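You operate a simulated robot arm through the tools that you are given. There is no shell and no other tool. Be economical: measure what you need, move in short steps, check, and stop when the job is done.

The job below is to be done with a simulated robot arm. You get a single attempt, and the scene is never put back.

JOB
Gauge tile 3's bead with the GO and NO GO blocks and sort it.
Fine: tile in the bead gauge, each block's notch over the bead; FLAT with the green block and HIGH with the red one goes in the pass tray, else the fail tray; blocks back in their tray.

The check looks at the end state, three seconds after you hand in, the way a careful person would. Anything else that was tipped, shoved, dropped, spilled or broken makes it a failure.

ROBOT AND FRAMES
A 7-joint arm with a two-finger parallel gripper on a trunk, on a base that drives. Base frame: it is fixed to the floor where the robot stands at the start and does not move with it; the origin is under the middle of the robot, x ahead of it, y to its left, z up; the surface under the hand at the start is at about z = 850. Readings come in mm, rad, newtons and seconds.
With the tool pointing down near the work surface it reaches from about 280 to 720 mm from the robot's upright axis, wherever it stands. Its first joint turns from -2.897 to 2.897 rad. Places, roughly: inside of the fail tray [800, 500, 900]; inside of the pass tray [800, 600, 900]; seat of the bead gauge [800, 0, 900]. Payload 1.57 kg.
The tool frame sits at the grasp point between the pads (the TCP): z along the fingers, y along the line on which they close. The tips reach 30 mm beyond it. Largest opening 80 mm; finger width 17, thickness 12; the body of the gripper, 40 by 82 mm, starts 80 mm behind the TCP.
Orientation is that of the tool frame in the base frame, as a unit quaternion [x, y, z, w]. With the fingers straight down and closing along the base's y, the tool's x points along the base's -x, its y along +y and its z along -z.

CONTROLS
- The arm moves only by the tool step_arm. Its argument "steps" is a list of rows, each a list of 3 entries, a list of its own where there are three numbers: the gripper command, from -1 (fully open) to 1 (shut), values between in proportion, then the shift along the tool's x, y, z in mm, then the turn, a rotation vector about the tool's x, y, z in rad. In form: [[grip, [dx, dy, dz], [wx, wy, wz]], ...]. A call has 1 to 10 rows; each row shifts and turns the commanded pose from where the row before left it, along the tool's axes as they then stand. A row lasts 0.2 s, in which the tool goes at most 50 mm and 0.15 rad; a call with a longer step from one row to the next is refused whole, and so is a gripper value outside its range. A pose out of reach is approached as far as the arm can. The call stops where the force on the tool passes 60 N (or 10 N more than at its start, if that is more) or the arm is blocked; 0.2 s more then pass. The fingers move at their own pace (about 72 mm/s each) and stop on an object; they squeeze with about 29 N. The grip force told is the motor's: it shows also when the fingers shut on nothing. Time passes only in rows, and 0.2 s behind the last, so rows that do not move let the fingers close. The reply holds the time, the measured pose of the TCP, the force on the tool along the base axes, the opening and the grip force, in the units named above and with some noise, with the torque about the TCP (base axes, N m) and any sound that the robot's microphone picked up.
- Cameras (640 x 400 px; columns grow to the right, rows downward): "scene" is now at [-4.7, 146.5, 1387.8]; the picture's right is [0.07, -1.00, 0.00], its down [-0.62, -0.04, -0.78] and it looks along [0.78, 0.05, -0.62] (base axes); focal length 255 px, centre (320, 200). "wrist" rides on the gripper at [72, -7, -122] in the tool frame; the picture's right is [0.09, 1.00, 0.00], its down [-0.84, 0.08, -0.54] and it looks along [-0.54, 0.05, 0.84] (tool axes); focal length 238 px, centre (320, 200).
- grab_frame(camera): a new picture of that camera. No time passes.
- slide_trunk(by): slides the trunk up (or, below 0, down) by that many mm; the arm and the scene camera ride with it, the base frame stays. It gives what a move gives, with no picture.
- roll_base(legs): drives the robot by 1 to 6 legs, each [ahead, left, turn to the left] in mm, mm and rad, along the robot's own axes; the way and the turn of a leg run together, so that a leg with both is an arc; at most 1500 mm and 3.142 rad a leg. The arm and the cameras ride along, it lands a little off, and it stops where it bumps. It gives what a move gives.
- aim_head(pan, tilt): turns the head with the scene camera to pan (to the left, within 1.501 rad either way) and tilt (down, from -0.506 to 1.204), counted from straight ahead of the robot. It gives what a move gives.
- pixel_to_xyz(camera, pixels): for up to 12 pixels [column, row] of the newest picture of that camera ("zoom" is the newest enlarged one), the place [x, y, z] in the base frame of the surface seen there, good to about 3 mm. No time passes.
- zoom(camera, box): a new picture of the part [left, top, right, bottom] of that camera's present view, enlarged. No time passes.
- close_job(): hands the job in; it is judged then, once.

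Go step by step. Measure first, check grasps and placings, and put right what went wrong. The budget is 80 turns and 68 pictures, counting those below and the enlarged ones. Unless the task says otherwise, let go and move clear before handing in, and close with one line.

The tools are called after ">>>" as name(argument=value, ...) on one line, values as JSON. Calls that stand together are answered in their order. step_arm: Moves the arm, as the interface text tells. Its arguments: {"type":"object","properties":{"steps":{"type":"array","items":{"type":"array"}}},"required":["steps"]} The other tools are called the same way: slide_trunk (by) slides the trunk up or down; roll_base (legs) drives the base; aim_head (pan, tilt) turns the head that bears the scene camera; grab_frame (camera) takes a picture; pixel_to_xyz (camera, pixels) gives the place of the surface under pixels of a picture; zoom (camera, box) takes an enlarged picture of a part of a camera's view; close_job () hands the job in.

At the start:

```text
t: 0.0
eef_pos: [385.2, 147.6, 1069.2]
tcp_rot: [0.0, 1.0, -0.001, -0.002]
force: [0.5, 0.1, 0.2]
moment: [-0.01, 0.03, -0.01]
gripper_width: 80.1
finger_force: 0.1
trunk travel left (down, up): [-50.0, 65.0]
robot x, y, heading: [-1.1, 4.9, 0.002]
head pan, tilt: [0.199, 0.819]
```

scene: 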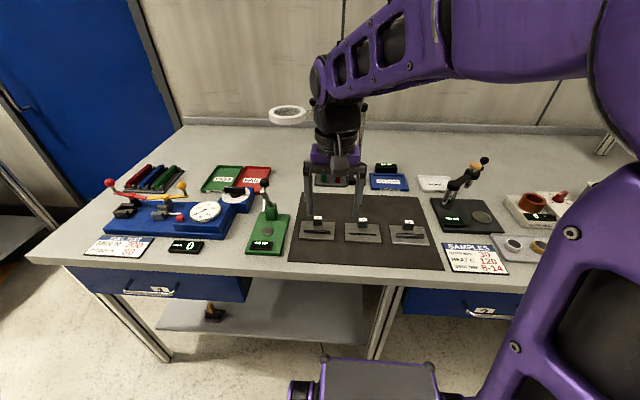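
wrist: 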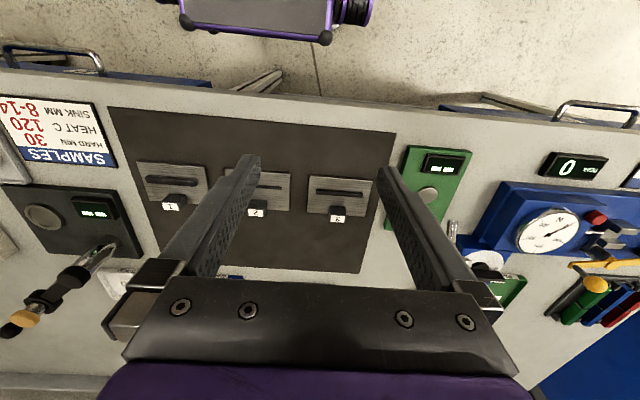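

The scene shows three tiles on the dark mat (scene px 318,228 / 362,230 / 408,232); the wrist view says tile 3 is the leftmost in the scene. I'll zoom to identify the bead gauge and the blocks.

>>> zoom(camera="scene", box=[230, 150, 450, 280])

>>> zoom(camera="scene", box=[420, 140, 620, 280])

>>> zoom(camera="scene", box=[80, 150, 290, 270])

```text
2.91 times, centred on (340, 215) of scene
```

zoom: 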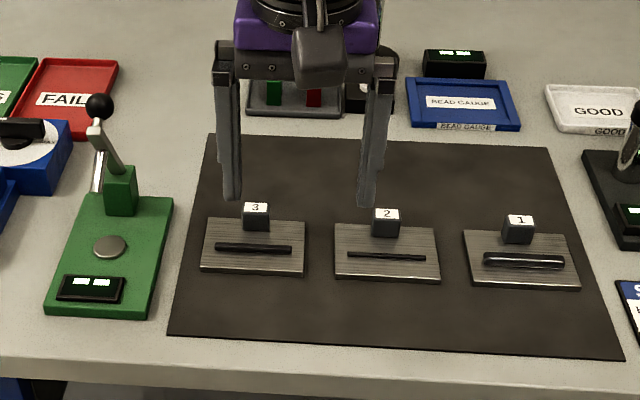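

```text
2.86 times, centred on (520, 210) of scene
```

zoom: 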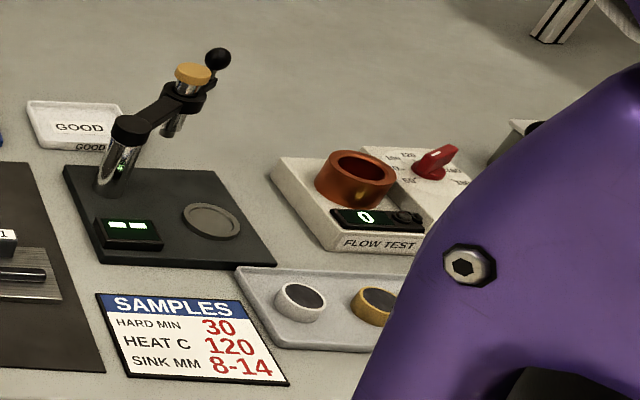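

```text
3.05 times, centred on (185, 210) of scene
```

zoom: 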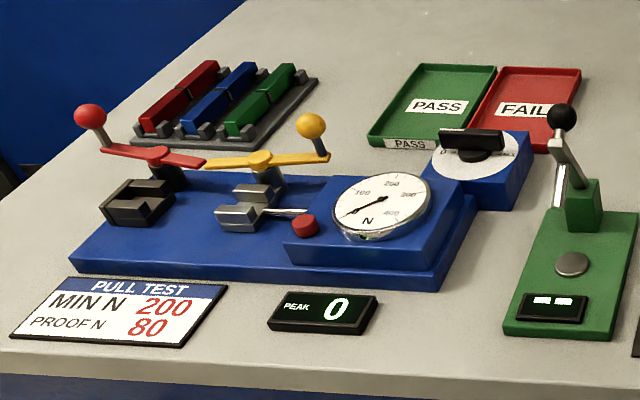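

The block tray (zoom px 295,95) is hidden behind the gripper, so I'll move the hand aside to the right and look again.

>>> step_arm(steps=[[-1, [0, -45, 0], [0, 0, 0]], [-1, [0, -45, 0], [0, 0, 0]], [-1, [0, -45, 0], [0, 0, 0]], [-1, [0, -45, 0], [0, 0, 0]], [-1, [0, -45, 0], [0, 0, 0]]])

>>> zoom(camera="scene", box=[280, 150, 440, 250])

```text
t: 1.2
eef_pos: [383.3, -76.1, 1067.5]
tcp_rot: [-0.001, 1.0, 0.0, -0.004]
force: [0.9, 0.0, 1.1]
moment: [0.0, 0.01, -0.02]
gripper_width: 79.8
finger_force: 0.0
trunk travel left (down, up): [-50.0, 65.0]
robot x, y, heading: [2.7, 2.1, -0.003]
head pan, tilt: [0.199, 0.819]
```

```text
4.00 times, centred on (360, 200) of scene
```

zoom: 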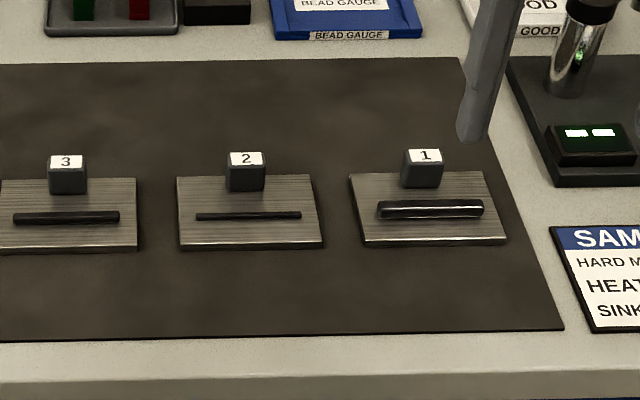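

>>> zoom(camera="scene", box=[290, 130, 450, 230])

>>> pixel_to_xyz(camera="zoom", pixels=[[44, 152], [103, 152], [350, 105], [235, 115], [388, 112], [210, 90], [70, 290], [207, 290]])

```text
4.00 times, centred on (370, 180) of scene
```

zoom: 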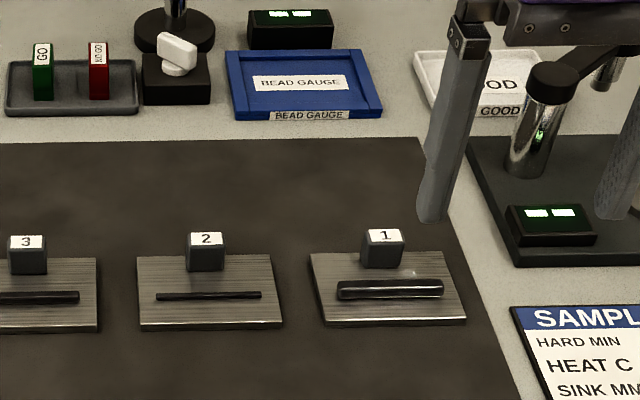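

```text
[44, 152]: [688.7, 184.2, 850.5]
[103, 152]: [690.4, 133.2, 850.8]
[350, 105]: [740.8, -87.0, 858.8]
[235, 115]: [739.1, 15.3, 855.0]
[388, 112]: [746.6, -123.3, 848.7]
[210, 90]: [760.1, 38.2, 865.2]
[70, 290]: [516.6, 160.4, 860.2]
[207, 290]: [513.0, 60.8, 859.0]
```

The zoom shows the gauge (blue frame, px 303,85), the GO block (42,72), NO GO block (98,70) and display (290,15). I'll measure each of them.

>>> pixel_to_xyz(camera="zoom", pixels=[[228, 54], [365, 50], [240, 100], [376, 97], [300, 62], [305, 104], [42, 55], [42, 85], [98, 55], [98, 85], [70, 100], [70, 70]])

>>> zoom(camera="scene", box=[285, 150, 345, 187])

>>> zoom(camera="scene", box=[350, 130, 420, 175])

```text
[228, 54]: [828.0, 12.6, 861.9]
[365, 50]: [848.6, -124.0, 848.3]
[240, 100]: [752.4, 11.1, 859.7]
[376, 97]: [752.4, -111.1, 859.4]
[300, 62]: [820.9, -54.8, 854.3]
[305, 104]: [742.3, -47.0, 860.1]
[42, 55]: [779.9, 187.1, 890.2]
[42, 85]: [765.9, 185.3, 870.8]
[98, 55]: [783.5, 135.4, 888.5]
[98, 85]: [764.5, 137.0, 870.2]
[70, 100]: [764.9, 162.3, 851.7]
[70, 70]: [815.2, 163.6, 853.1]
```

```text
10.67 times, centred on (315, 168) of scene
```

zoom: 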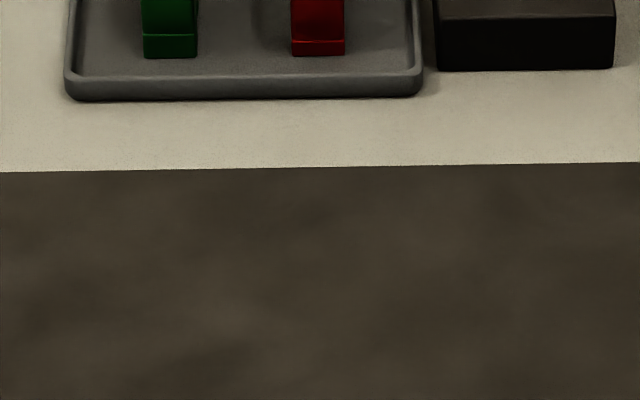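

```text
8.89 times, centred on (385, 152) of scene
```

zoom: 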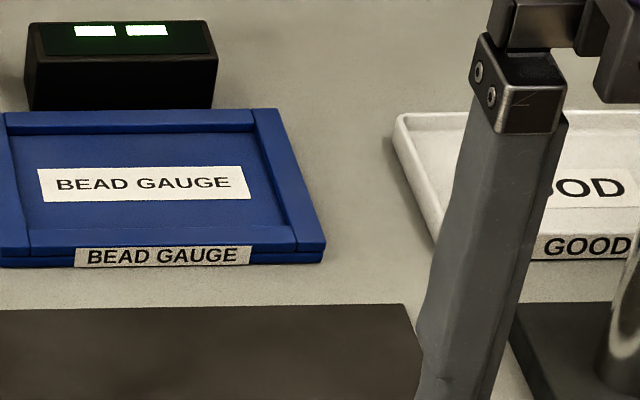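

Gauge's seat spans about x 752–830, y -110–10, with floor at 854. Next I'll measure tile 3 and the pass/fail trays.

>>> zoom(camera="scene", box=[285, 140, 345, 250])

>>> zoom(camera="scene", box=[290, 205, 346, 245])

>>> pixel_to_xyz(camera="scene", pixels=[[222, 178], [257, 178], [205, 188], [240, 189], [270, 190], [362, 268], [250, 278]])

```text
3.64 times, centred on (315, 195) of scene
```

zoom: 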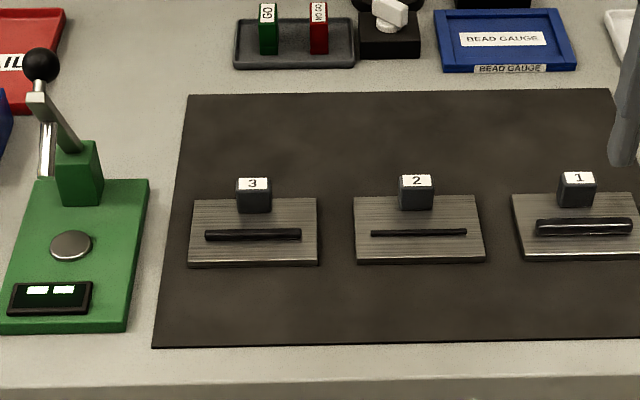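

```text
10.00 times, centred on (318, 225) of scene
```

zoom: 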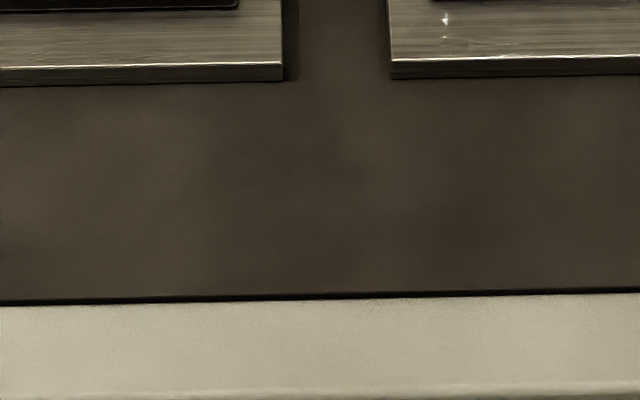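

```text
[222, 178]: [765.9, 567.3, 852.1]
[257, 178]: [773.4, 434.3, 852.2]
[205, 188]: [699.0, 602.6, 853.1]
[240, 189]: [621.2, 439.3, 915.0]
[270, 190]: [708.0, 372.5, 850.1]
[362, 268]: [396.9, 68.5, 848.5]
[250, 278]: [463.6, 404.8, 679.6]
```

The view shifted slightly since the first picture, so I'll take a fresh full frame, and check where the robot's front stands against the bench edge.

>>> grab_frame(camera="scene")

>>> grab_frame(camera="wrist")

```text
56 pictures are left
```

scene: 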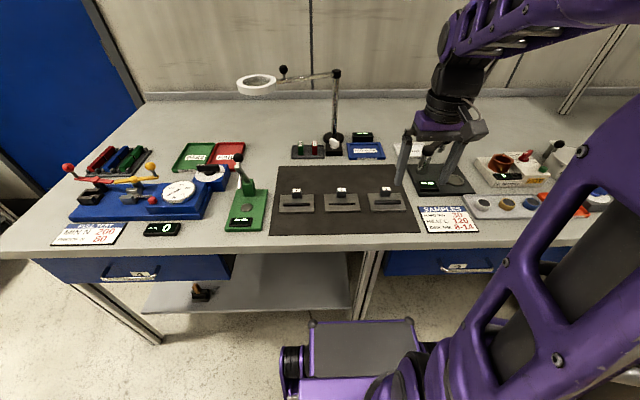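

```text
55 pictures are left
```

wrist: 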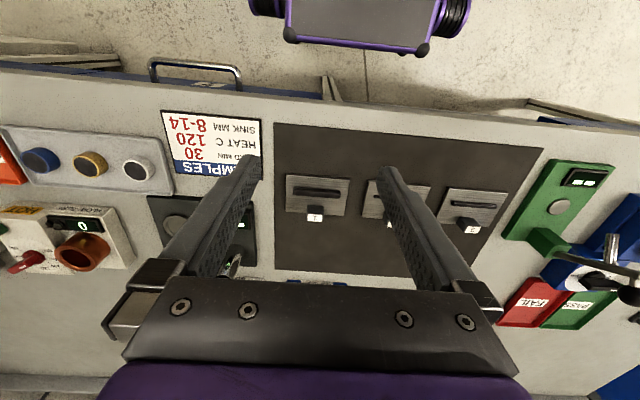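

A magnifier lamp hangs from its stand (px 335,75 to 258,85). I'll measure it along with trays, bench edge, and the robot's front.

>>> pixel_to_xyz(camera="scene", pixels=[[258, 88], [336, 75], [335, 110], [284, 70], [334, 137], [345, 236], [362, 322], [318, 325], [300, 325], [400, 322], [194, 160], [227, 158]])

>>> zoom(camera="scene", box=[270, 175, 334, 215])

>>> pixel_to_xyz(camera="zoom", pixels=[[110, 175], [430, 170], [100, 345], [440, 330], [265, 130], [265, 170], [225, 140], [300, 140], [150, 262], [380, 262], [265, 262]])

```text
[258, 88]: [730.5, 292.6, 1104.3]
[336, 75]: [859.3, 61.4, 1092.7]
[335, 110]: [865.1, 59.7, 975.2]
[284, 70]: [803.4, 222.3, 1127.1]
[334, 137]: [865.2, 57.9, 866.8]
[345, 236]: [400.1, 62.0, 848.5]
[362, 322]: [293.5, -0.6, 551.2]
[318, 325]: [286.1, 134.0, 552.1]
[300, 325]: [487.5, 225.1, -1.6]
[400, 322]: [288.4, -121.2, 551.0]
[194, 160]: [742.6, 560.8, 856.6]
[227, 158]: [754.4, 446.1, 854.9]
```

```text
10.00 times, centred on (302, 195) of scene
```

zoom: 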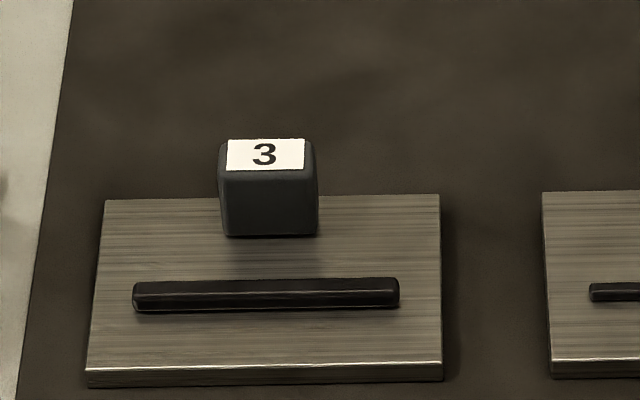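

```text
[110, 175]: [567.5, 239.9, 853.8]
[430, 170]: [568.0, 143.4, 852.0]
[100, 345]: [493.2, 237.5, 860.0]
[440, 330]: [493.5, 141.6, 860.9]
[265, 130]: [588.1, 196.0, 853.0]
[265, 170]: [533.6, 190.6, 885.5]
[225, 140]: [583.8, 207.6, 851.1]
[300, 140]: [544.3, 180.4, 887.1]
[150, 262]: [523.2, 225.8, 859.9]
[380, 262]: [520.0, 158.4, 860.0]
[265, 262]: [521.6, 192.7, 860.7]
```

Robot front is at x≈295 and the bench edge near 398. I need roughly 130 mm forward, so I'll check how far back the leg posts, shelf and drawers are.

>>> pixel_to_xyz(camera="scene", pixels=[[364, 290], [375, 270], [300, 305], [300, 270], [140, 268], [200, 262], [450, 262], [387, 262], [240, 305], [155, 330], [420, 345], [330, 250]])

```text
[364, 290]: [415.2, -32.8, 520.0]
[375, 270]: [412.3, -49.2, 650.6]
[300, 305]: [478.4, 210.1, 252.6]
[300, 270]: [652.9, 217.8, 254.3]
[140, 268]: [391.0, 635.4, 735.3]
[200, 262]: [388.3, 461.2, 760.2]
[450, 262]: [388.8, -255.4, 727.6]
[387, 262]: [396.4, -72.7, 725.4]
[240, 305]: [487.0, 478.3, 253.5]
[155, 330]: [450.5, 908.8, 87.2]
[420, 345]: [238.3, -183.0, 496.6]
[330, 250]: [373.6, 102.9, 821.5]
```

The posts are at x≈415 near y −40, with the shelf edge at 478. If I stand at about (160, 200), everything is in reach from one spot and the body fits between posts. The lamp arm passes right above the GO block at z≈1100, so I'll have to approach with a tilted hand. Driving left, then forward.

>>> roll_base(legs=[[0, 215, 0]])

>>> roll_base(legs=[[140, 0, 0]])

>>> grab_frame(camera="scene")

```text
t: 3.9
eef_pos: [383.8, 136.0, 1068.0]
tcp_rot: [0.0, 1.0, 0.0, -0.003]
force: [0.3, -0.1, 0.7]
moment: [-0.01, 0.02, 0.02]
gripper_width: 80.0
finger_force: 0.0
trunk travel left (down, up): [-50.0, 65.0]
robot x, y, heading: [0.3, 216.1, 0.002]
head pan, tilt: [0.199, 0.819]
```

```text
t: 5.0
eef_pos: [460.2, 137.2, 1062.8]
tcp_rot: [0.002, 1.0, 0.002, -0.012]
force: [-0.1, 0.9, 0.5]
moment: [0.01, 0.01, 0.01]
gripper_width: 79.9
finger_force: 0.1
trunk travel left (down, up): [-50.0, 65.0]
robot x, y, heading: [75.7, 213.2, -0.01]
head pan, tilt: [0.199, 0.819]
stopped in leg 1: the robot was blocked; the commanded pose is now the measured one
```

```text
53 pictures are left
```

scene: 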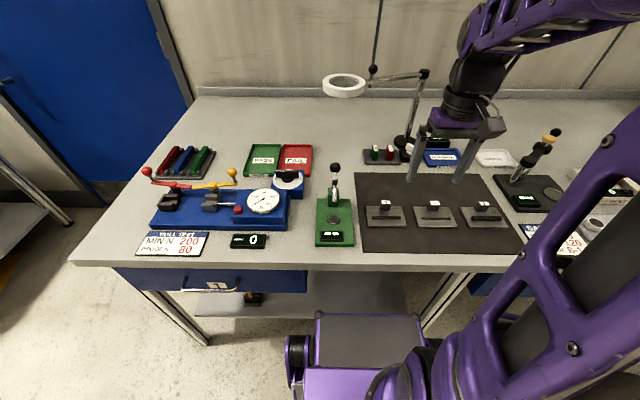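

The base bumped the bench at x≈76; nothing seems disturbed. I'll back off 5 mm and shift right to y≈80. Then I'll look closely at the blocks.

>>> roll_base(legs=[[-6, 0, 0.01], [0, -130, 0]])

>>> grab_frame(camera="scene")

```text
t: 7.2
eef_pos: [455.5, 14.5, 1061.9]
tcp_rot: [-0.002, 1.0, 0.002, -0.011]
force: [0.1, -0.3, -0.4]
moment: [0.02, 0.01, 0.02]
gripper_width: 79.9
finger_force: 0.1
trunk travel left (down, up): [-50.0, 65.0]
robot x, y, heading: [67.3, 88.8, 0.004]
head pan, tilt: [0.199, 0.819]
```

```text
52 pictures are left
```

scene: 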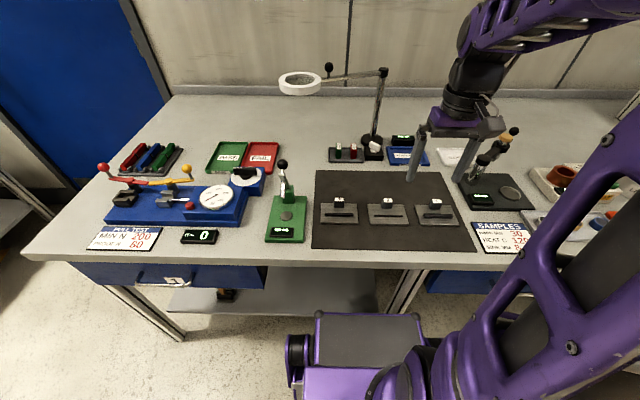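

>>> zoom(camera="scene", box=[320, 135, 384, 175])

>>> pixel_to_xyz(camera="zoom", pixels=[[180, 85], [180, 125], [180, 190], [330, 85], [330, 125], [330, 190], [155, 85], [205, 85], [250, 230], [250, 130], [305, 85], [355, 85]])

>>> zoom(camera="scene", box=[376, 130, 440, 170])

```text
10.00 times, centred on (352, 155) of scene
```

zoom: 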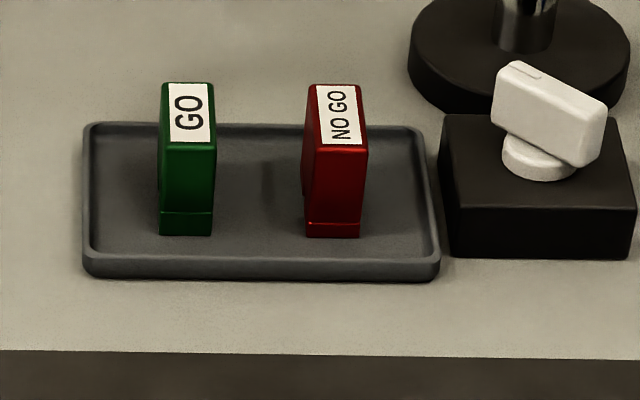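

```text
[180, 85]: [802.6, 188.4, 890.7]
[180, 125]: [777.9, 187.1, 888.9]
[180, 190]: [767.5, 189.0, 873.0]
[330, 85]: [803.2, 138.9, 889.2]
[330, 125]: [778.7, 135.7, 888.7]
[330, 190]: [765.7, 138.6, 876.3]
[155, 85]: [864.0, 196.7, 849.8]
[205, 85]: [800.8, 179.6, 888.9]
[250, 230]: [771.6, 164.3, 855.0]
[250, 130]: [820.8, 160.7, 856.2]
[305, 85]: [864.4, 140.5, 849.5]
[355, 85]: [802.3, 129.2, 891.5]
```

```text
10.00 times, centred on (408, 150) of scene
```

zoom: 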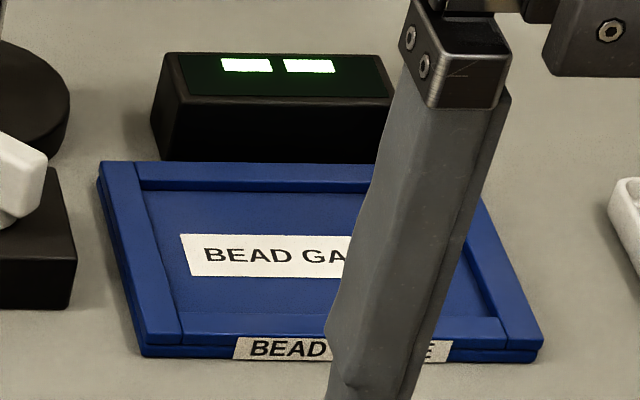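

The blocks are about 39 (x) × 17 (y) × 37 mm with feet at front and back, so the notch runs along y, just like the bead. I'll move the hand over toward tile 3, out of the gauge view, and measure the gauge and tile.

>>> step_arm(steps=[[-1, [0, 45, 0], [0, 0, 0]], [-1, [0, 45, 0], [0, 0, 0]], [-1, [0, 45, 0], [0, 0, 0]], [-1, [0, 45, 0], [0, 0, 0]]])

>>> zoom(camera="scene", box=[376, 130, 440, 170])

>>> pixel_to_xyz(camera="zoom", pixels=[[110, 170], [135, 195], [182, 330], [150, 350], [530, 340], [480, 320], [300, 185], [300, 195], [330, 318], [330, 328], [452, 200], [270, 300]])

>>> grab_frame(camera="wrist")

```text
t: 8.2
eef_pos: [456.1, 194.2, 1062.9]
tcp_rot: [-0.003, 1.0, 0.002, -0.012]
force: [-0.4, 0.1, 1.2]
moment: [0.04, -0.02, 0.02]
gripper_width: 80.2
finger_force: 0.1
trunk travel left (down, up): [-50.0, 65.0]
robot x, y, heading: [66.4, 89.8, 0.003]
head pan, tilt: [0.199, 0.819]
```

```text
10.00 times, centred on (408, 150) of scene
```

zoom: 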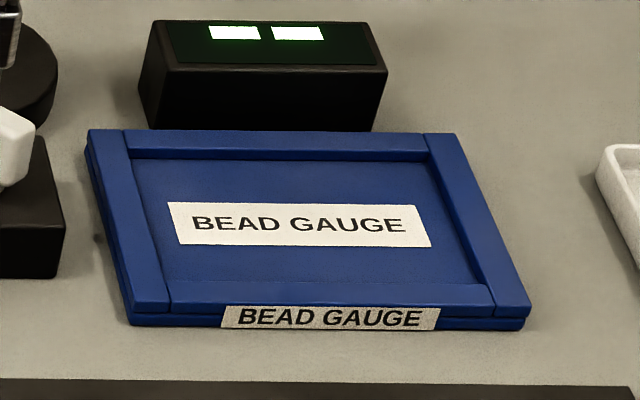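

```text
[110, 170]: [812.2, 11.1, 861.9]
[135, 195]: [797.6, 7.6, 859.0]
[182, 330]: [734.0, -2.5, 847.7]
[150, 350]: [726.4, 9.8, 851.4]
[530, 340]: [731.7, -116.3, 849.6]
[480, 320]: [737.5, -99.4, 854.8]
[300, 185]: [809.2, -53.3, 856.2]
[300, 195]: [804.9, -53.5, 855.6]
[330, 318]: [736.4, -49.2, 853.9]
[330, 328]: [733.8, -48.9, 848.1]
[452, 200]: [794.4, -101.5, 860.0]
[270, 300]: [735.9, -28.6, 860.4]
```

```text
48 pictures are left
```

wrist: 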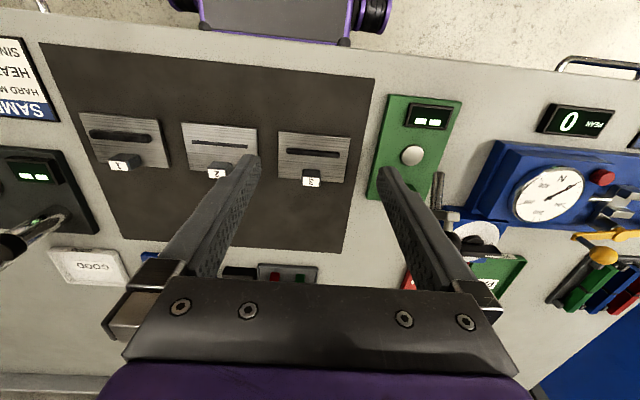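

The view shifted slightly again, so I'll re-pick the seat's inner corners on this new zoom: back-left (135,163), back-right (425,163), front-right (470,283), front-left (166,280).

>>> pixel_to_xyz(camera="zoom", pixels=[[140, 166], [425, 168], [468, 278], [168, 276], [280, 150], [280, 163], [320, 278], [320, 288], [110, 230], [125, 230], [148, 230], [455, 230]])

>>> pixel_to_xyz(camera="wrist", pixels=[[279, 135], [350, 139], [275, 178], [345, 180], [314, 132], [314, 154], [312, 181], [300, 165], [323, 167], [312, 173], [332, 154], [291, 151]])

>>> zoom(camera="wrist", box=[266, 120, 362, 192])

```text
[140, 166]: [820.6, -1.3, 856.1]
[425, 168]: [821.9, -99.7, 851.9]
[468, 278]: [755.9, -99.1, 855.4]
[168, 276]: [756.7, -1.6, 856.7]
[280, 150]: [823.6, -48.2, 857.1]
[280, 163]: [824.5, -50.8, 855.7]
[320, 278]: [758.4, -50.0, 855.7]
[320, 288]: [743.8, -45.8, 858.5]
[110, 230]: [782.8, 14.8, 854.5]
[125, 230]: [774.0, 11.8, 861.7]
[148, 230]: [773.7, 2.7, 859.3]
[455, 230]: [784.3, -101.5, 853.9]
```

```text
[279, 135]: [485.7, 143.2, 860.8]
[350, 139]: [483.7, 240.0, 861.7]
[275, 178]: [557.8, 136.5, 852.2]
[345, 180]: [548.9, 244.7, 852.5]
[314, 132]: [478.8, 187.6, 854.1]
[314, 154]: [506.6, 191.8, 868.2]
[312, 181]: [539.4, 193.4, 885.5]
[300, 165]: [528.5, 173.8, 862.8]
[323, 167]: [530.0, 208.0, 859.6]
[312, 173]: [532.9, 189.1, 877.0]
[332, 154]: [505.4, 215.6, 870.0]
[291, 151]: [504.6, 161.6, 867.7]
```

```text
5.56 times, centred on (314, 156) of wrist
```

zoom: 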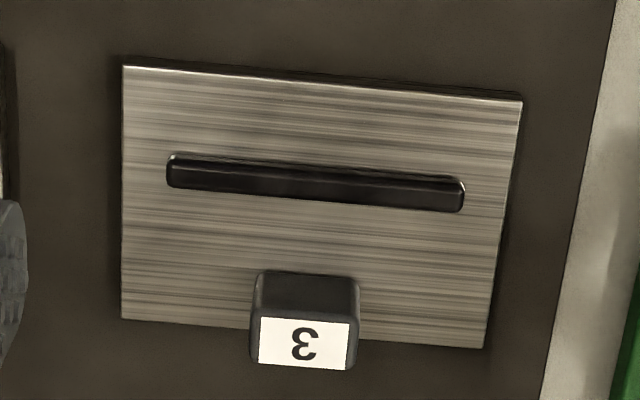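

I have a clear view of tile 3; measuring its corners, bead ends and knob on the zoom.

>>> pixel_to_xyz(camera="zoom", pixels=[[127, 71], [516, 104], [480, 342], [127, 314], [175, 175], [455, 197], [262, 345], [355, 345], [300, 322], [300, 366], [305, 290], [315, 181]])

```text
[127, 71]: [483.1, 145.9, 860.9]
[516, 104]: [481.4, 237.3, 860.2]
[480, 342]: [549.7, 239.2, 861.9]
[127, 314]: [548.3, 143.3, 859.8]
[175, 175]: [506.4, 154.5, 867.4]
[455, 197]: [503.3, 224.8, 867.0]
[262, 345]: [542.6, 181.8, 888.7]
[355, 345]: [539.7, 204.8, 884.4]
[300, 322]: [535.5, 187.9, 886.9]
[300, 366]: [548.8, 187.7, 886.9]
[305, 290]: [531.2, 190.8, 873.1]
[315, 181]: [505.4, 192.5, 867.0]
```

Tile 3 is about 70 × 97 mm, centred at (515.5, 191.5), with bead at x≈504.5 and knob at (540, 192.5), top 887. The seat is 72 × 100 mm, centred at (790, −50.5). I'll tilt the hand forward 0.5 rad for reach and hover over the knob.

>>> step_arm(steps=[[-1, [0, 0, 0], [0, -0.131, 0]], [-1, [0, 0, 0], [0, -0.131, 0]], [-1, [0, 0, 0], [0, -0.131, 0]], [-1, [0, 0, 0], [0, -0.131, 0]], [-1, [-6.1, -0.6, 42.4], [0, 0, 0.006]], [-1, [-6.1, -0.6, 42.4], [0, 0, 0]], [-1, [-6.1, -0.6, 42.4], [0, 0, 0]]])

>>> grab_frame(camera="wrist")

```text
t: 9.2
eef_pos: [455.4, 192.9, 994.4]
tcp_rot: [-0.002, 0.993, -0.008, 0.115]
force: [0.2, 0.1, -0.9]
moment: [-0.02, 0.04, 0.01]
gripper_width: 80.1
finger_force: 0.1
trunk travel left (down, up): [-50.0, 65.0]
robot x, y, heading: [69.6, 88.9, 0.005]
head pan, tilt: [0.199, 0.819]
stopped in row 4: the arm was blocked; the commanded pose is now the measured one
```

```text
46 pictures are left
```

wrist: 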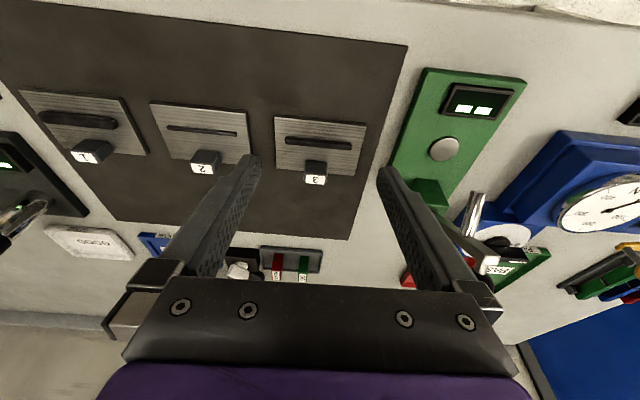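

The arm got blocked while folding in close; the tilt reached 0.23 rad with no contact seen. I'll move outward first and then continue tilting.

>>> step_arm(steps=[[-1, [-38.9, 0, 9.1], [0, 0, 0]], [-1, [-38.9, 0, 9.1], [0, 0, 0]], [-1, [0, 0, 0], [0, -0.1, 0]]])

```text
t: 9.9
eef_pos: [534.1, 194.0, 999.6]
tcp_rot: [-0.005, 0.986, -0.007, 0.169]
force: [0.1, -1.1, -0.5]
moment: [0.02, 0.05, -0.02]
gripper_width: 80.2
finger_force: 0.1
trunk travel left (down, up): [-50.0, 65.0]
robot x, y, heading: [67.6, 90.9, -0.0]
head pan, tilt: [0.199, 0.819]
```

That works: tilt is now 0.34 at (534,194,1000). I'll tilt the rest of the way to 0.5 here.

>>> step_arm(steps=[[-1, [0, 0, 0], [0, -0.08, 0]], [-1, [0, 0, 0], [0, -0.08, 0]], [-1, [0, 0, 0], [0, 0, 0]]])

```text
t: 10.8
eef_pos: [532.5, 193.0, 996.1]
tcp_rot: [-0.004, 0.97, -0.008, 0.244]
force: [1.0, -0.6, 0.0]
moment: [-0.03, -0.02, 0.02]
gripper_width: 80.1
finger_force: 0.0
trunk travel left (down, up): [-50.0, 65.0]
robot x, y, heading: [67.1, 92.9, 0.008]
head pan, tilt: [0.199, 0.819]
```

Tilt is 0.49 with about a 1° roll, which I'll trim. Then I'll descend straight down onto the knob.

>>> step_arm(steps=[[-1, [16, 0, 30], [-0.0154, 0, 0.0083]], [-1, [16, 0, 30], [0, 0, 0]], [-1, [10.4, 0, 19.4], [0, 0, 0]], [-1, [0, 0, 0], [0, 0, 0]]])

>>> grab_frame(camera="wrist")

```text
t: 11.8
eef_pos: [535.6, 193.6, 909.4]
tcp_rot: [-0.003, 0.969, 0.002, 0.246]
force: [-0.7, -0.8, 0.0]
moment: [0.0, 0.0, -0.01]
gripper_width: 80.1
finger_force: 0.1
trunk travel left (down, up): [-50.0, 65.0]
robot x, y, heading: [68.9, 85.6, 0.005]
head pan, tilt: [0.199, 0.819]
```

```text
45 pictures are left
```

wrist: 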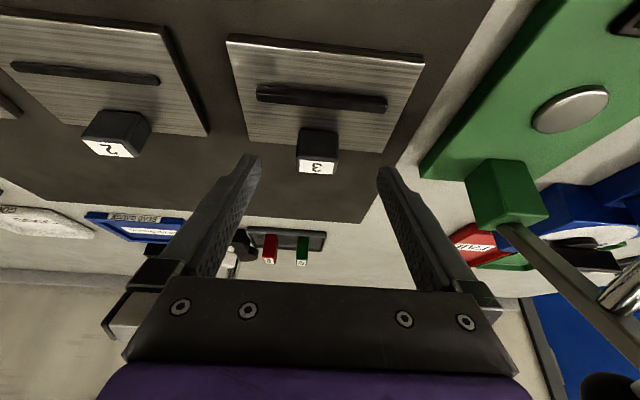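

The fingers straddle the knob (px 318,150) centrally. I'll lower the last 15 mm and close.

>>> step_arm(steps=[[-1, [9.7, 0, 11.8], [0, 0, 0]], [-1, [0, 0, 0], [0, 0, 0]], [0.5, [0, 0, 0], [0, 0, 0]], [1, [0, 0, 0], [0, 0, 0]], [1, [0, 0, 0], [0, 0, 0]], [1, [0, 0, 0], [0, 0, 0]]])

```text
t: 13.2
eef_pos: [531.0, 191.7, 893.6]
tcp_rot: [-0.003, 0.969, 0.001, 0.247]
force: [0.4, -3.2, 0.4]
moment: [-0.1, 0.09, 0.1]
gripper_width: 27.9
finger_force: 29.1
trunk travel left (down, up): [-50.0, 65.0]
robot x, y, heading: [69.6, 88.6, 0.001]
head pan, tilt: [0.199, 0.819]
```

Gripped at 27.9 mm and 29 N. Lifting 45 mm and checking that the tile hangs level.

>>> step_arm(steps=[[1, [-10.8, 0, -19.8], [0, 0, 0]], [1, [-10.8, 0, -19.8], [0, 0, 0]], [1, [0, 0, 0], [0, 0, 0]]])

>>> grab_frame(camera="wrist")

>>> grab_frame(camera="scene")

```text
t: 13.9
eef_pos: [530.4, 193.4, 938.2]
tcp_rot: [-0.003, 0.969, 0.001, 0.246]
force: [0.1, -0.3, -2.8]
moment: [-0.01, -0.07, 0.0]
gripper_width: 27.7
finger_force: 29.6
trunk travel left (down, up): [-50.0, 65.0]
robot x, y, heading: [67.1, 92.8, 0.005]
head pan, tilt: [0.199, 0.819]
```

```text
44 pictures are left
```

wrist: 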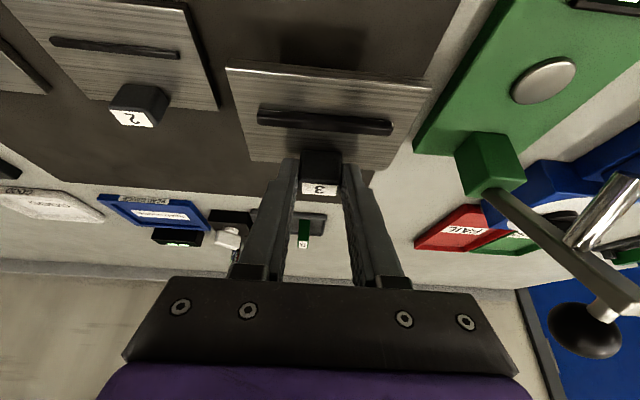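

```text
43 pictures are left
```

scene: 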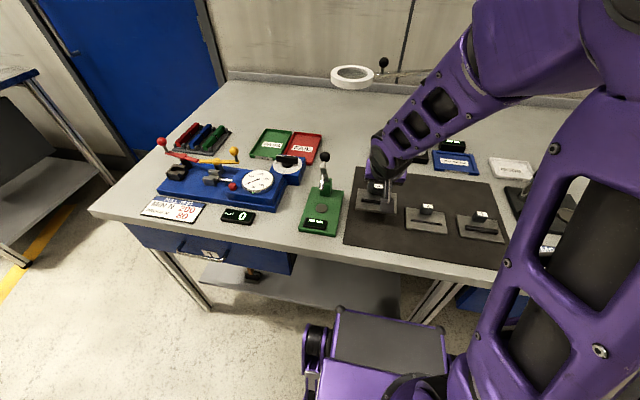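

The tile is held; checking its levelness with points on its surface in the wrist view.

>>> pixel_to_xyz(camera="wrist", pixels=[[233, 75], [425, 92], [385, 163], [257, 155], [270, 95], [380, 105], [265, 119], [385, 128], [320, 188]])

```text
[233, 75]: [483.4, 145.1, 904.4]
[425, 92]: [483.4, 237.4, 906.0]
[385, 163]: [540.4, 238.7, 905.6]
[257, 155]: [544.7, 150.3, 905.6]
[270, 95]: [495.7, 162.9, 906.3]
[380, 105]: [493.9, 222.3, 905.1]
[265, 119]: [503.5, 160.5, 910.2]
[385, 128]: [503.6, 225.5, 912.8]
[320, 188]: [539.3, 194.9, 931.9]
```

The tile is level and its centre sits 15 mm behind the TCP. Before carrying it toward the gauge, I'll measure the sample press on the right (scene px 525,195) for clearance, along with the green press.

>>> zoom(camera="scene", box=[420, 120, 580, 220])

>>> pixel_to_xyz(camera="scene", pixels=[[528, 188], [520, 195], [535, 182], [510, 170], [323, 157], [325, 180], [353, 76], [383, 63], [385, 75]])

```text
4.00 times, centred on (500, 170) of scene
```

zoom: 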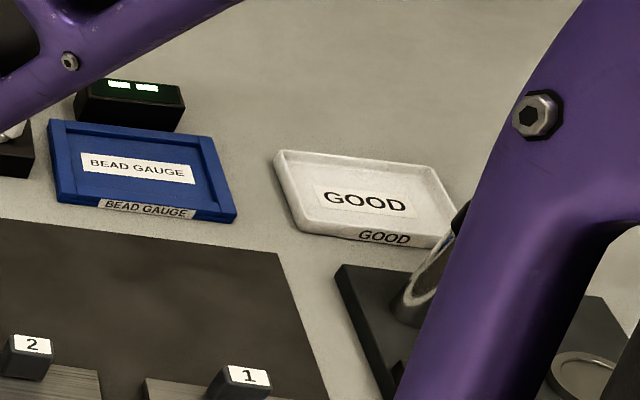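

```text
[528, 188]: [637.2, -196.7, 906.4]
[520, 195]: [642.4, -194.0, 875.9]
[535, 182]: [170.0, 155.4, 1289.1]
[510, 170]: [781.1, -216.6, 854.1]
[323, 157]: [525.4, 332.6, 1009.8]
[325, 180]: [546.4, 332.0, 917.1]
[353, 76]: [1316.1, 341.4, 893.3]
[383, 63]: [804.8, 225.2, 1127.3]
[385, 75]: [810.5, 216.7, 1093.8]
```

Clearances are fine (sample press at y≈−195, green lever at y≈333). I'll carry the tile right at raised height to y≈−50.

>>> step_arm(steps=[[1, [-14.4, 0, -26.3], [0, 0, 0]], [1, [0, -40, 0], [0, 0, 0]], [1, [0, -40, 0], [0, 0, 0]], [1, [0, -40, 0], [0, 0, 0]], [1, [0, -40, 0], [0, 0, 0]], [1, [0, -40, 0], [0, 0, 0]], [1, [0, -43, 0], [0, 0, 0]]])

```text
t: 15.6
eef_pos: [532.6, -50.7, 966.9]
tcp_rot: [-0.002, 0.969, 0.001, 0.246]
force: [-1.3, 0.3, -3.4]
moment: [-0.01, -0.01, 0.0]
gripper_width: 27.4
finger_force: 29.1
trunk travel left (down, up): [-50.0, 65.0]
robot x, y, heading: [70.0, 87.5, 0.008]
head pan, tilt: [0.199, 0.819]
```

Now forward over the gauge, holding the height.

>>> step_arm(steps=[[1, [-39.8, 0, 21.7], [0, 0, 0]], [1, [-39.8, 0, 21.7], [0, 0, 0]], [1, [-39.8, 0, 21.7], [0, 0, 0]], [1, [-39.8, 0, 21.7], [0, 0, 0]], [1, [-39.8, 0, 21.7], [0, 0, 0]], [1, [-39.8, 0, 21.7], [0, 0, 0]], [1, [0, 0, 0], [0, 0, 0]]])

>>> grab_frame(camera="wrist")

```text
t: 17.1
eef_pos: [805.9, -48.9, 967.1]
tcp_rot: [-0.003, 0.969, 0.002, 0.245]
force: [-0.2, -0.5, -3.1]
moment: [-0.01, -0.09, 0.01]
gripper_width: 27.6
finger_force: 29.3
trunk travel left (down, up): [-50.0, 65.0]
robot x, y, heading: [69.7, 85.3, 0.002]
head pan, tilt: [0.199, 0.819]
```

```text
41 pictures are left
```

wrist: 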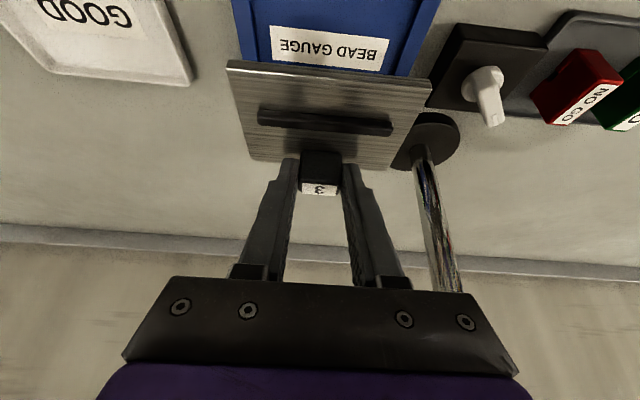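

Reached with room from the lamp post. I'll measure tile corners and gauge's inner edges in this view to fine-align.

>>> zoom(camera="wrist", box=[220, 0, 450, 180])

>>> pixel_to_xyz(camera="wrist", pixels=[[231, 64], [428, 82], [386, 165], [251, 157], [254, 40], [394, 40], [400, 40], [247, 40], [248, 10], [407, 10], [265, 119], [385, 128]])

```text
2.22 times, centred on (335, 90) of wrist
```

zoom: 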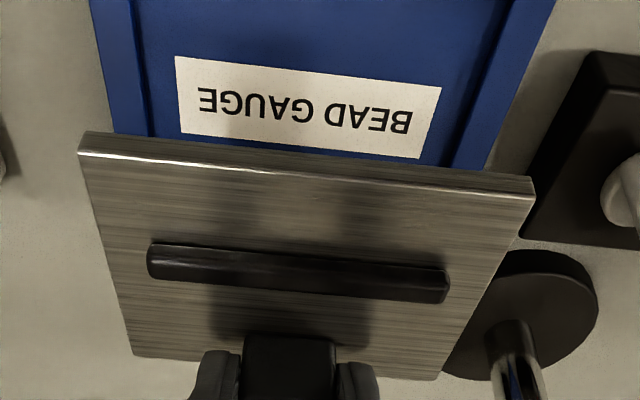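

```text
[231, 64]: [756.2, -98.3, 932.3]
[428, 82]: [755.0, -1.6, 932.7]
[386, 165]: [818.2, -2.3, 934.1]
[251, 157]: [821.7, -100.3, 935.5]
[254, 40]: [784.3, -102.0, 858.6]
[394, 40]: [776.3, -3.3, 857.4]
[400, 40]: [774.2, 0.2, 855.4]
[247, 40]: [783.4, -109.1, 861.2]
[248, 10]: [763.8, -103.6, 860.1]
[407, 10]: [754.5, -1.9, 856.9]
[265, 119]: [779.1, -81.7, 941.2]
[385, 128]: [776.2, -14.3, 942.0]
```

Tile centre ≈ (790, −50) and seat centre ≈ (790, −51). I'll lower to about 10 mm above the rim and check again.

>>> step_arm(steps=[[1, [12.5, -0.5, 22.8], [0, 0, 0]], [1, [10.5, -0.5, 19.4], [0, 0, 0]], [1, [0, 0, 0], [0, 0, 0]]])

>>> zoom(camera="wrist", box=[210, 20, 450, 200])

>>> zoom(camera="scene", box=[340, 110, 500, 210])

```text
t: 17.9
eef_pos: [805.0, -49.8, 919.1]
tcp_rot: [-0.002, 0.969, 0.001, 0.246]
force: [0.4, 0.1, -2.8]
moment: [0.0, -0.05, -0.01]
gripper_width: 27.8
finger_force: 28.9
trunk travel left (down, up): [-50.0, 65.0]
robot x, y, heading: [69.7, 87.1, 0.004]
head pan, tilt: [0.199, 0.819]
```

```text
2.22 times, centred on (330, 110) of wrist
```

zoom: 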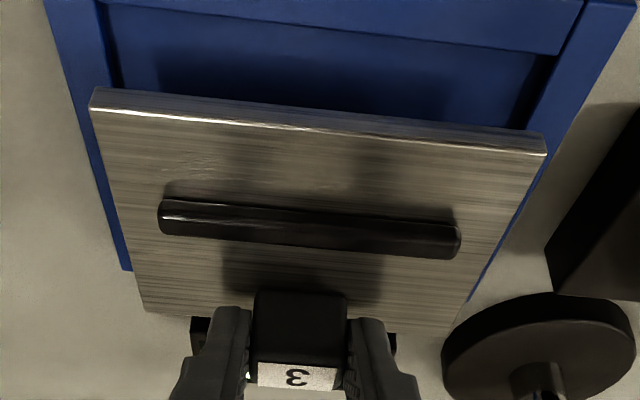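

```text
4.00 times, centred on (420, 160) of scene
```

zoom: 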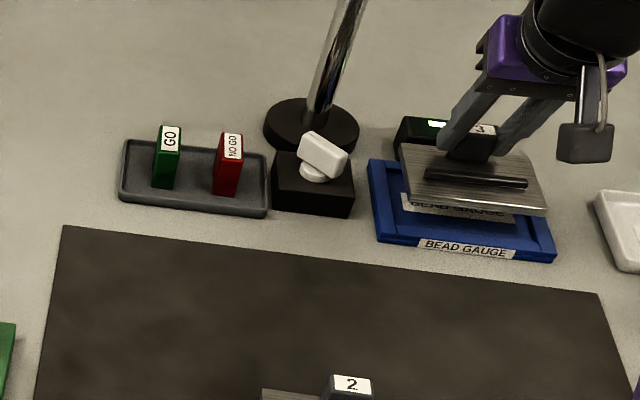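

Now measuring tile corners and gauge inner edges in the wrist zoom... the newest zoom is the scene one, so I'll retake the wrist zoom first.

>>> zoom(camera="wrist", box=[210, 20, 450, 170])

>>> pixel_to_xyz(camera="zoom", pixels=[[110, 115], [530, 165], [105, 40], [130, 30], [545, 60], [540, 85], [300, 30], [300, 45], [165, 290], [460, 335], [170, 235], [440, 260]])

```text
2.67 times, centred on (330, 95) of wrist
```

zoom: 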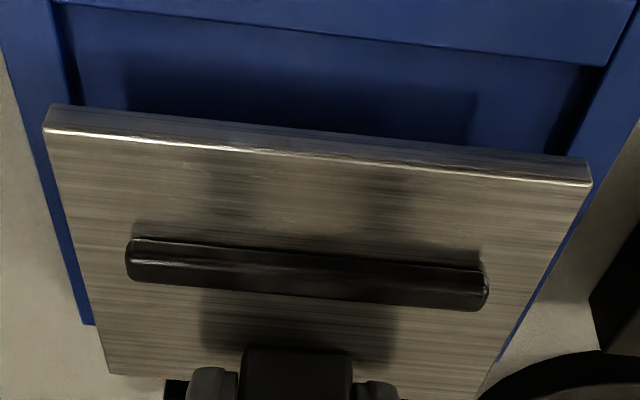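

```text
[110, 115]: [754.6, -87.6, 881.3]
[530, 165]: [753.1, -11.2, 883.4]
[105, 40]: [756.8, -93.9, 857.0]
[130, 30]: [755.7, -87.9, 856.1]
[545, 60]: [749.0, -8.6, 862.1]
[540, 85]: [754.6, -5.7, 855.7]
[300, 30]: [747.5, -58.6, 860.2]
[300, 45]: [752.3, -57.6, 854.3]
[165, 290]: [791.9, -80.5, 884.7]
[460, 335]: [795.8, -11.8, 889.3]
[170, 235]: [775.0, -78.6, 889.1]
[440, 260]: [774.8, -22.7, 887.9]
```

>>> pixel_to_xyz(camera="zoom", pixels=[[50, 134], [584, 182], [65, 70], [80, 98], [84, 98], [552, 148], [570, 120], [590, 80], [60, 50], [48, 60], [600, 75], [583, 70]])

```text
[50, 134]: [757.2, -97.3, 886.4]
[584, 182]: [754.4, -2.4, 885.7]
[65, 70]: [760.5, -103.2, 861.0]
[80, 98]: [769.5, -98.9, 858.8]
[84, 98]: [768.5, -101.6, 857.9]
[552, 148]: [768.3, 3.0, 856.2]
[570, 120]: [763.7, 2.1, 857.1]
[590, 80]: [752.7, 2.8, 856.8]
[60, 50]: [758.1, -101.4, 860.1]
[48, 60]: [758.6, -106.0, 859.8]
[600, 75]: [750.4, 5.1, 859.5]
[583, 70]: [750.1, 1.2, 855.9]
```

Tile (y −98.5…−1.5, front x≈755) is centred in the seat (y −101…2, front x≈752). Lowering gently.

>>> step_arm(steps=[[1, [4.8, 0, 8.8], [0, 0, 0]], [1, [2.9, 0, 5.3], [0, 0, 0]], [1, [1.4, 0, 2.6], [0, 0, 0]], [1, [0, 0, 0], [0, 0, 0]]])

```text
t: 18.9
eef_pos: [803.6, -49.0, 900.7]
tcp_rot: [-0.002, 0.969, 0.001, 0.247]
force: [-0.6, -0.7, 0.3]
moment: [-0.01, -0.09, 0.04]
gripper_width: 27.6
finger_force: 29.4
trunk travel left (down, up): [-50.0, 65.0]
robot x, y, heading: [70.2, 88.4, 0.005]
head pan, tilt: [0.199, 0.819]
```

>>> step_arm(steps=[[1, [0.7, 0, 1.3], [0, 0, 0]], [1, [0.7, 0, 1.3], [0, 0, 0]], [1, [0, 0, 0], [0, 0, 0]]])

>>> zoom(camera="wrist", box=[210, 20, 450, 170])

>>> zoom(camera="scene", box=[420, 130, 500, 180])

```text
t: 19.8
eef_pos: [804.7, -49.7, 901.3]
tcp_rot: [-0.003, 0.969, 0.001, 0.249]
force: [-3.7, -0.1, 16.0]
moment: [0.08, -0.26, 0.02]
gripper_width: 27.7
finger_force: 29.4
trunk travel left (down, up): [-50.0, 65.0]
robot x, y, heading: [70.5, 89.2, 0.004]
head pan, tilt: [0.199, 0.819]
```

```text
2.67 times, centred on (330, 95) of wrist
```

zoom: 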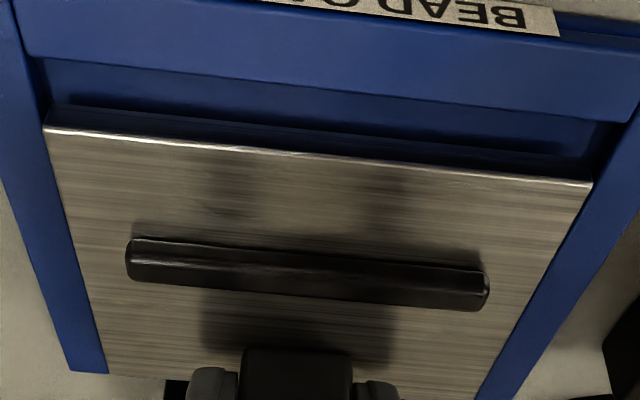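

```text
8.00 times, centred on (460, 155) of scene
```

zoom: 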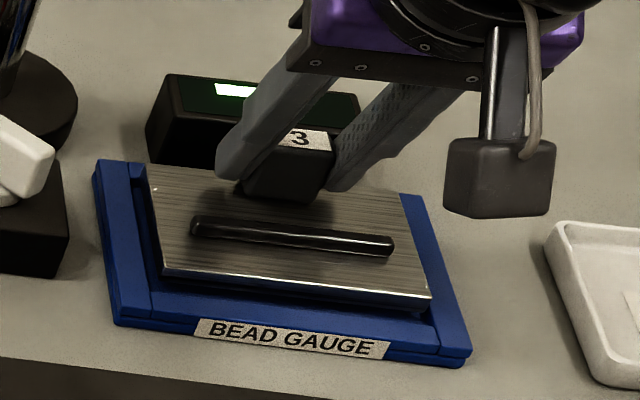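

Contact at 901 with 16 N: in the zoom a gap shows in front of the tile, so its rear edge likely rests on the rear rim. Measuring.

>>> pixel_to_xyz(camera="zoom", pixels=[[170, 275], [300, 288], [425, 298], [165, 287], [280, 300], [420, 318], [148, 168], [405, 196], [148, 230], [420, 235], [420, 260], [155, 262]])

>>> zoom(camera="wrist", box=[210, 20, 450, 170])

>>> pixel_to_xyz(camera="zoom", pixels=[[60, 133], [300, 156], [580, 182], [50, 90], [300, 105], [590, 135], [60, 60], [300, 88], [580, 122], [50, 180], [600, 190], [30, 100]])

```text
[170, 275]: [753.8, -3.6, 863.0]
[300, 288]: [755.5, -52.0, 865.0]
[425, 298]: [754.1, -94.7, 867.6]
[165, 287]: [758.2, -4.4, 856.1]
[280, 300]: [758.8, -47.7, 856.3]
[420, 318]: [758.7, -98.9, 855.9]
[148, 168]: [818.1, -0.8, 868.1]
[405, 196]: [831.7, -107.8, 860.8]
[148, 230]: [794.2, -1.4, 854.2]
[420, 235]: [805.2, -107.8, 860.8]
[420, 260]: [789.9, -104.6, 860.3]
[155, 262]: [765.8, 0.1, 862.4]
```

```text
2.67 times, centred on (330, 95) of wrist
```

zoom: 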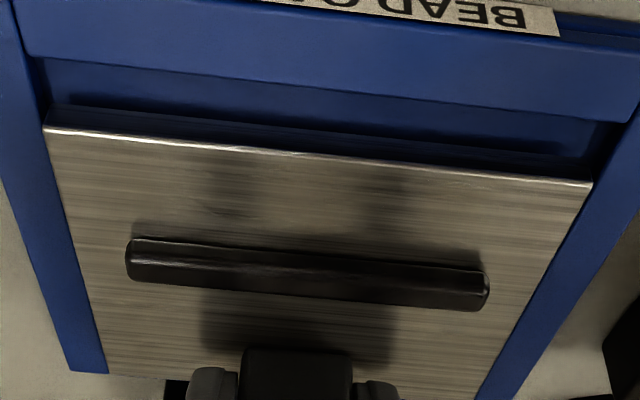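

```text
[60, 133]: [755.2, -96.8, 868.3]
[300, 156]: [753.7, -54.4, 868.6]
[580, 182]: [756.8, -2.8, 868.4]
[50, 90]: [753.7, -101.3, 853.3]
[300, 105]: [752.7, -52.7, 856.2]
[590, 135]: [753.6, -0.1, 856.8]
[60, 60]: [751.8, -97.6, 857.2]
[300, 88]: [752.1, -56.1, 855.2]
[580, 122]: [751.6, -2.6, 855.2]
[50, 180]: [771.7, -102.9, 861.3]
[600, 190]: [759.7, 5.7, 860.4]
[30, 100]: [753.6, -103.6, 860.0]
```

Tile front is at 754.5 with its top 868 (3.5 mm too high), and seat front wall is at ≈752, so the rear edge is on the back rim. I'll lift slightly, shift 2 mm toward me, and lower again.

>>> step_arm(steps=[[1, [-1.9, 0, -3.5], [0, 0, 0]], [1, [1.8, 0, -1.0], [0, 0, 0]], [1, [0, 0, 0], [0, 0, 0]], [1, [1.2, 0, 2.2], [0, 0, 0]], [1, [1.2, 0, 2.2], [0, 0, 0]], [1, [0, 0, 0], [0, 0, 0]]])

>>> zoom(camera="wrist", box=[210, 20, 450, 170])

>>> pixel_to_xyz(camera="zoom", pixels=[[60, 133], [300, 156], [580, 182], [300, 200], [120, 330], [480, 350], [300, 88], [580, 122], [50, 180], [600, 190]])

```text
t: 21.1
eef_pos: [802.8, -50.5, 895.9]
tcp_rot: [-0.002, 0.969, 0.002, 0.247]
force: [-0.3, 0.6, -2.8]
moment: [-0.01, -0.04, 0.01]
gripper_width: 27.8
finger_force: 28.8
trunk travel left (down, up): [-50.0, 65.0]
robot x, y, heading: [69.5, 89.7, 0.007]
head pan, tilt: [0.199, 0.819]
```

```text
2.67 times, centred on (330, 95) of wrist
```

zoom: 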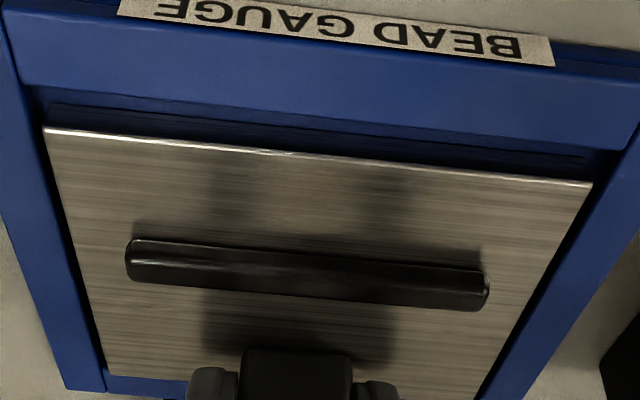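

```text
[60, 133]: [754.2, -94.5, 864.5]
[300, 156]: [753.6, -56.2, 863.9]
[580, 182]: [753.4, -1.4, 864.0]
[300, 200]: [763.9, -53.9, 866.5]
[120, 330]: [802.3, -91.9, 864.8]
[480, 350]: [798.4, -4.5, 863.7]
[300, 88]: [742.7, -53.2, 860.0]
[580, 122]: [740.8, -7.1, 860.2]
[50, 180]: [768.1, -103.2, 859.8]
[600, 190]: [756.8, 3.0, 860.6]
```

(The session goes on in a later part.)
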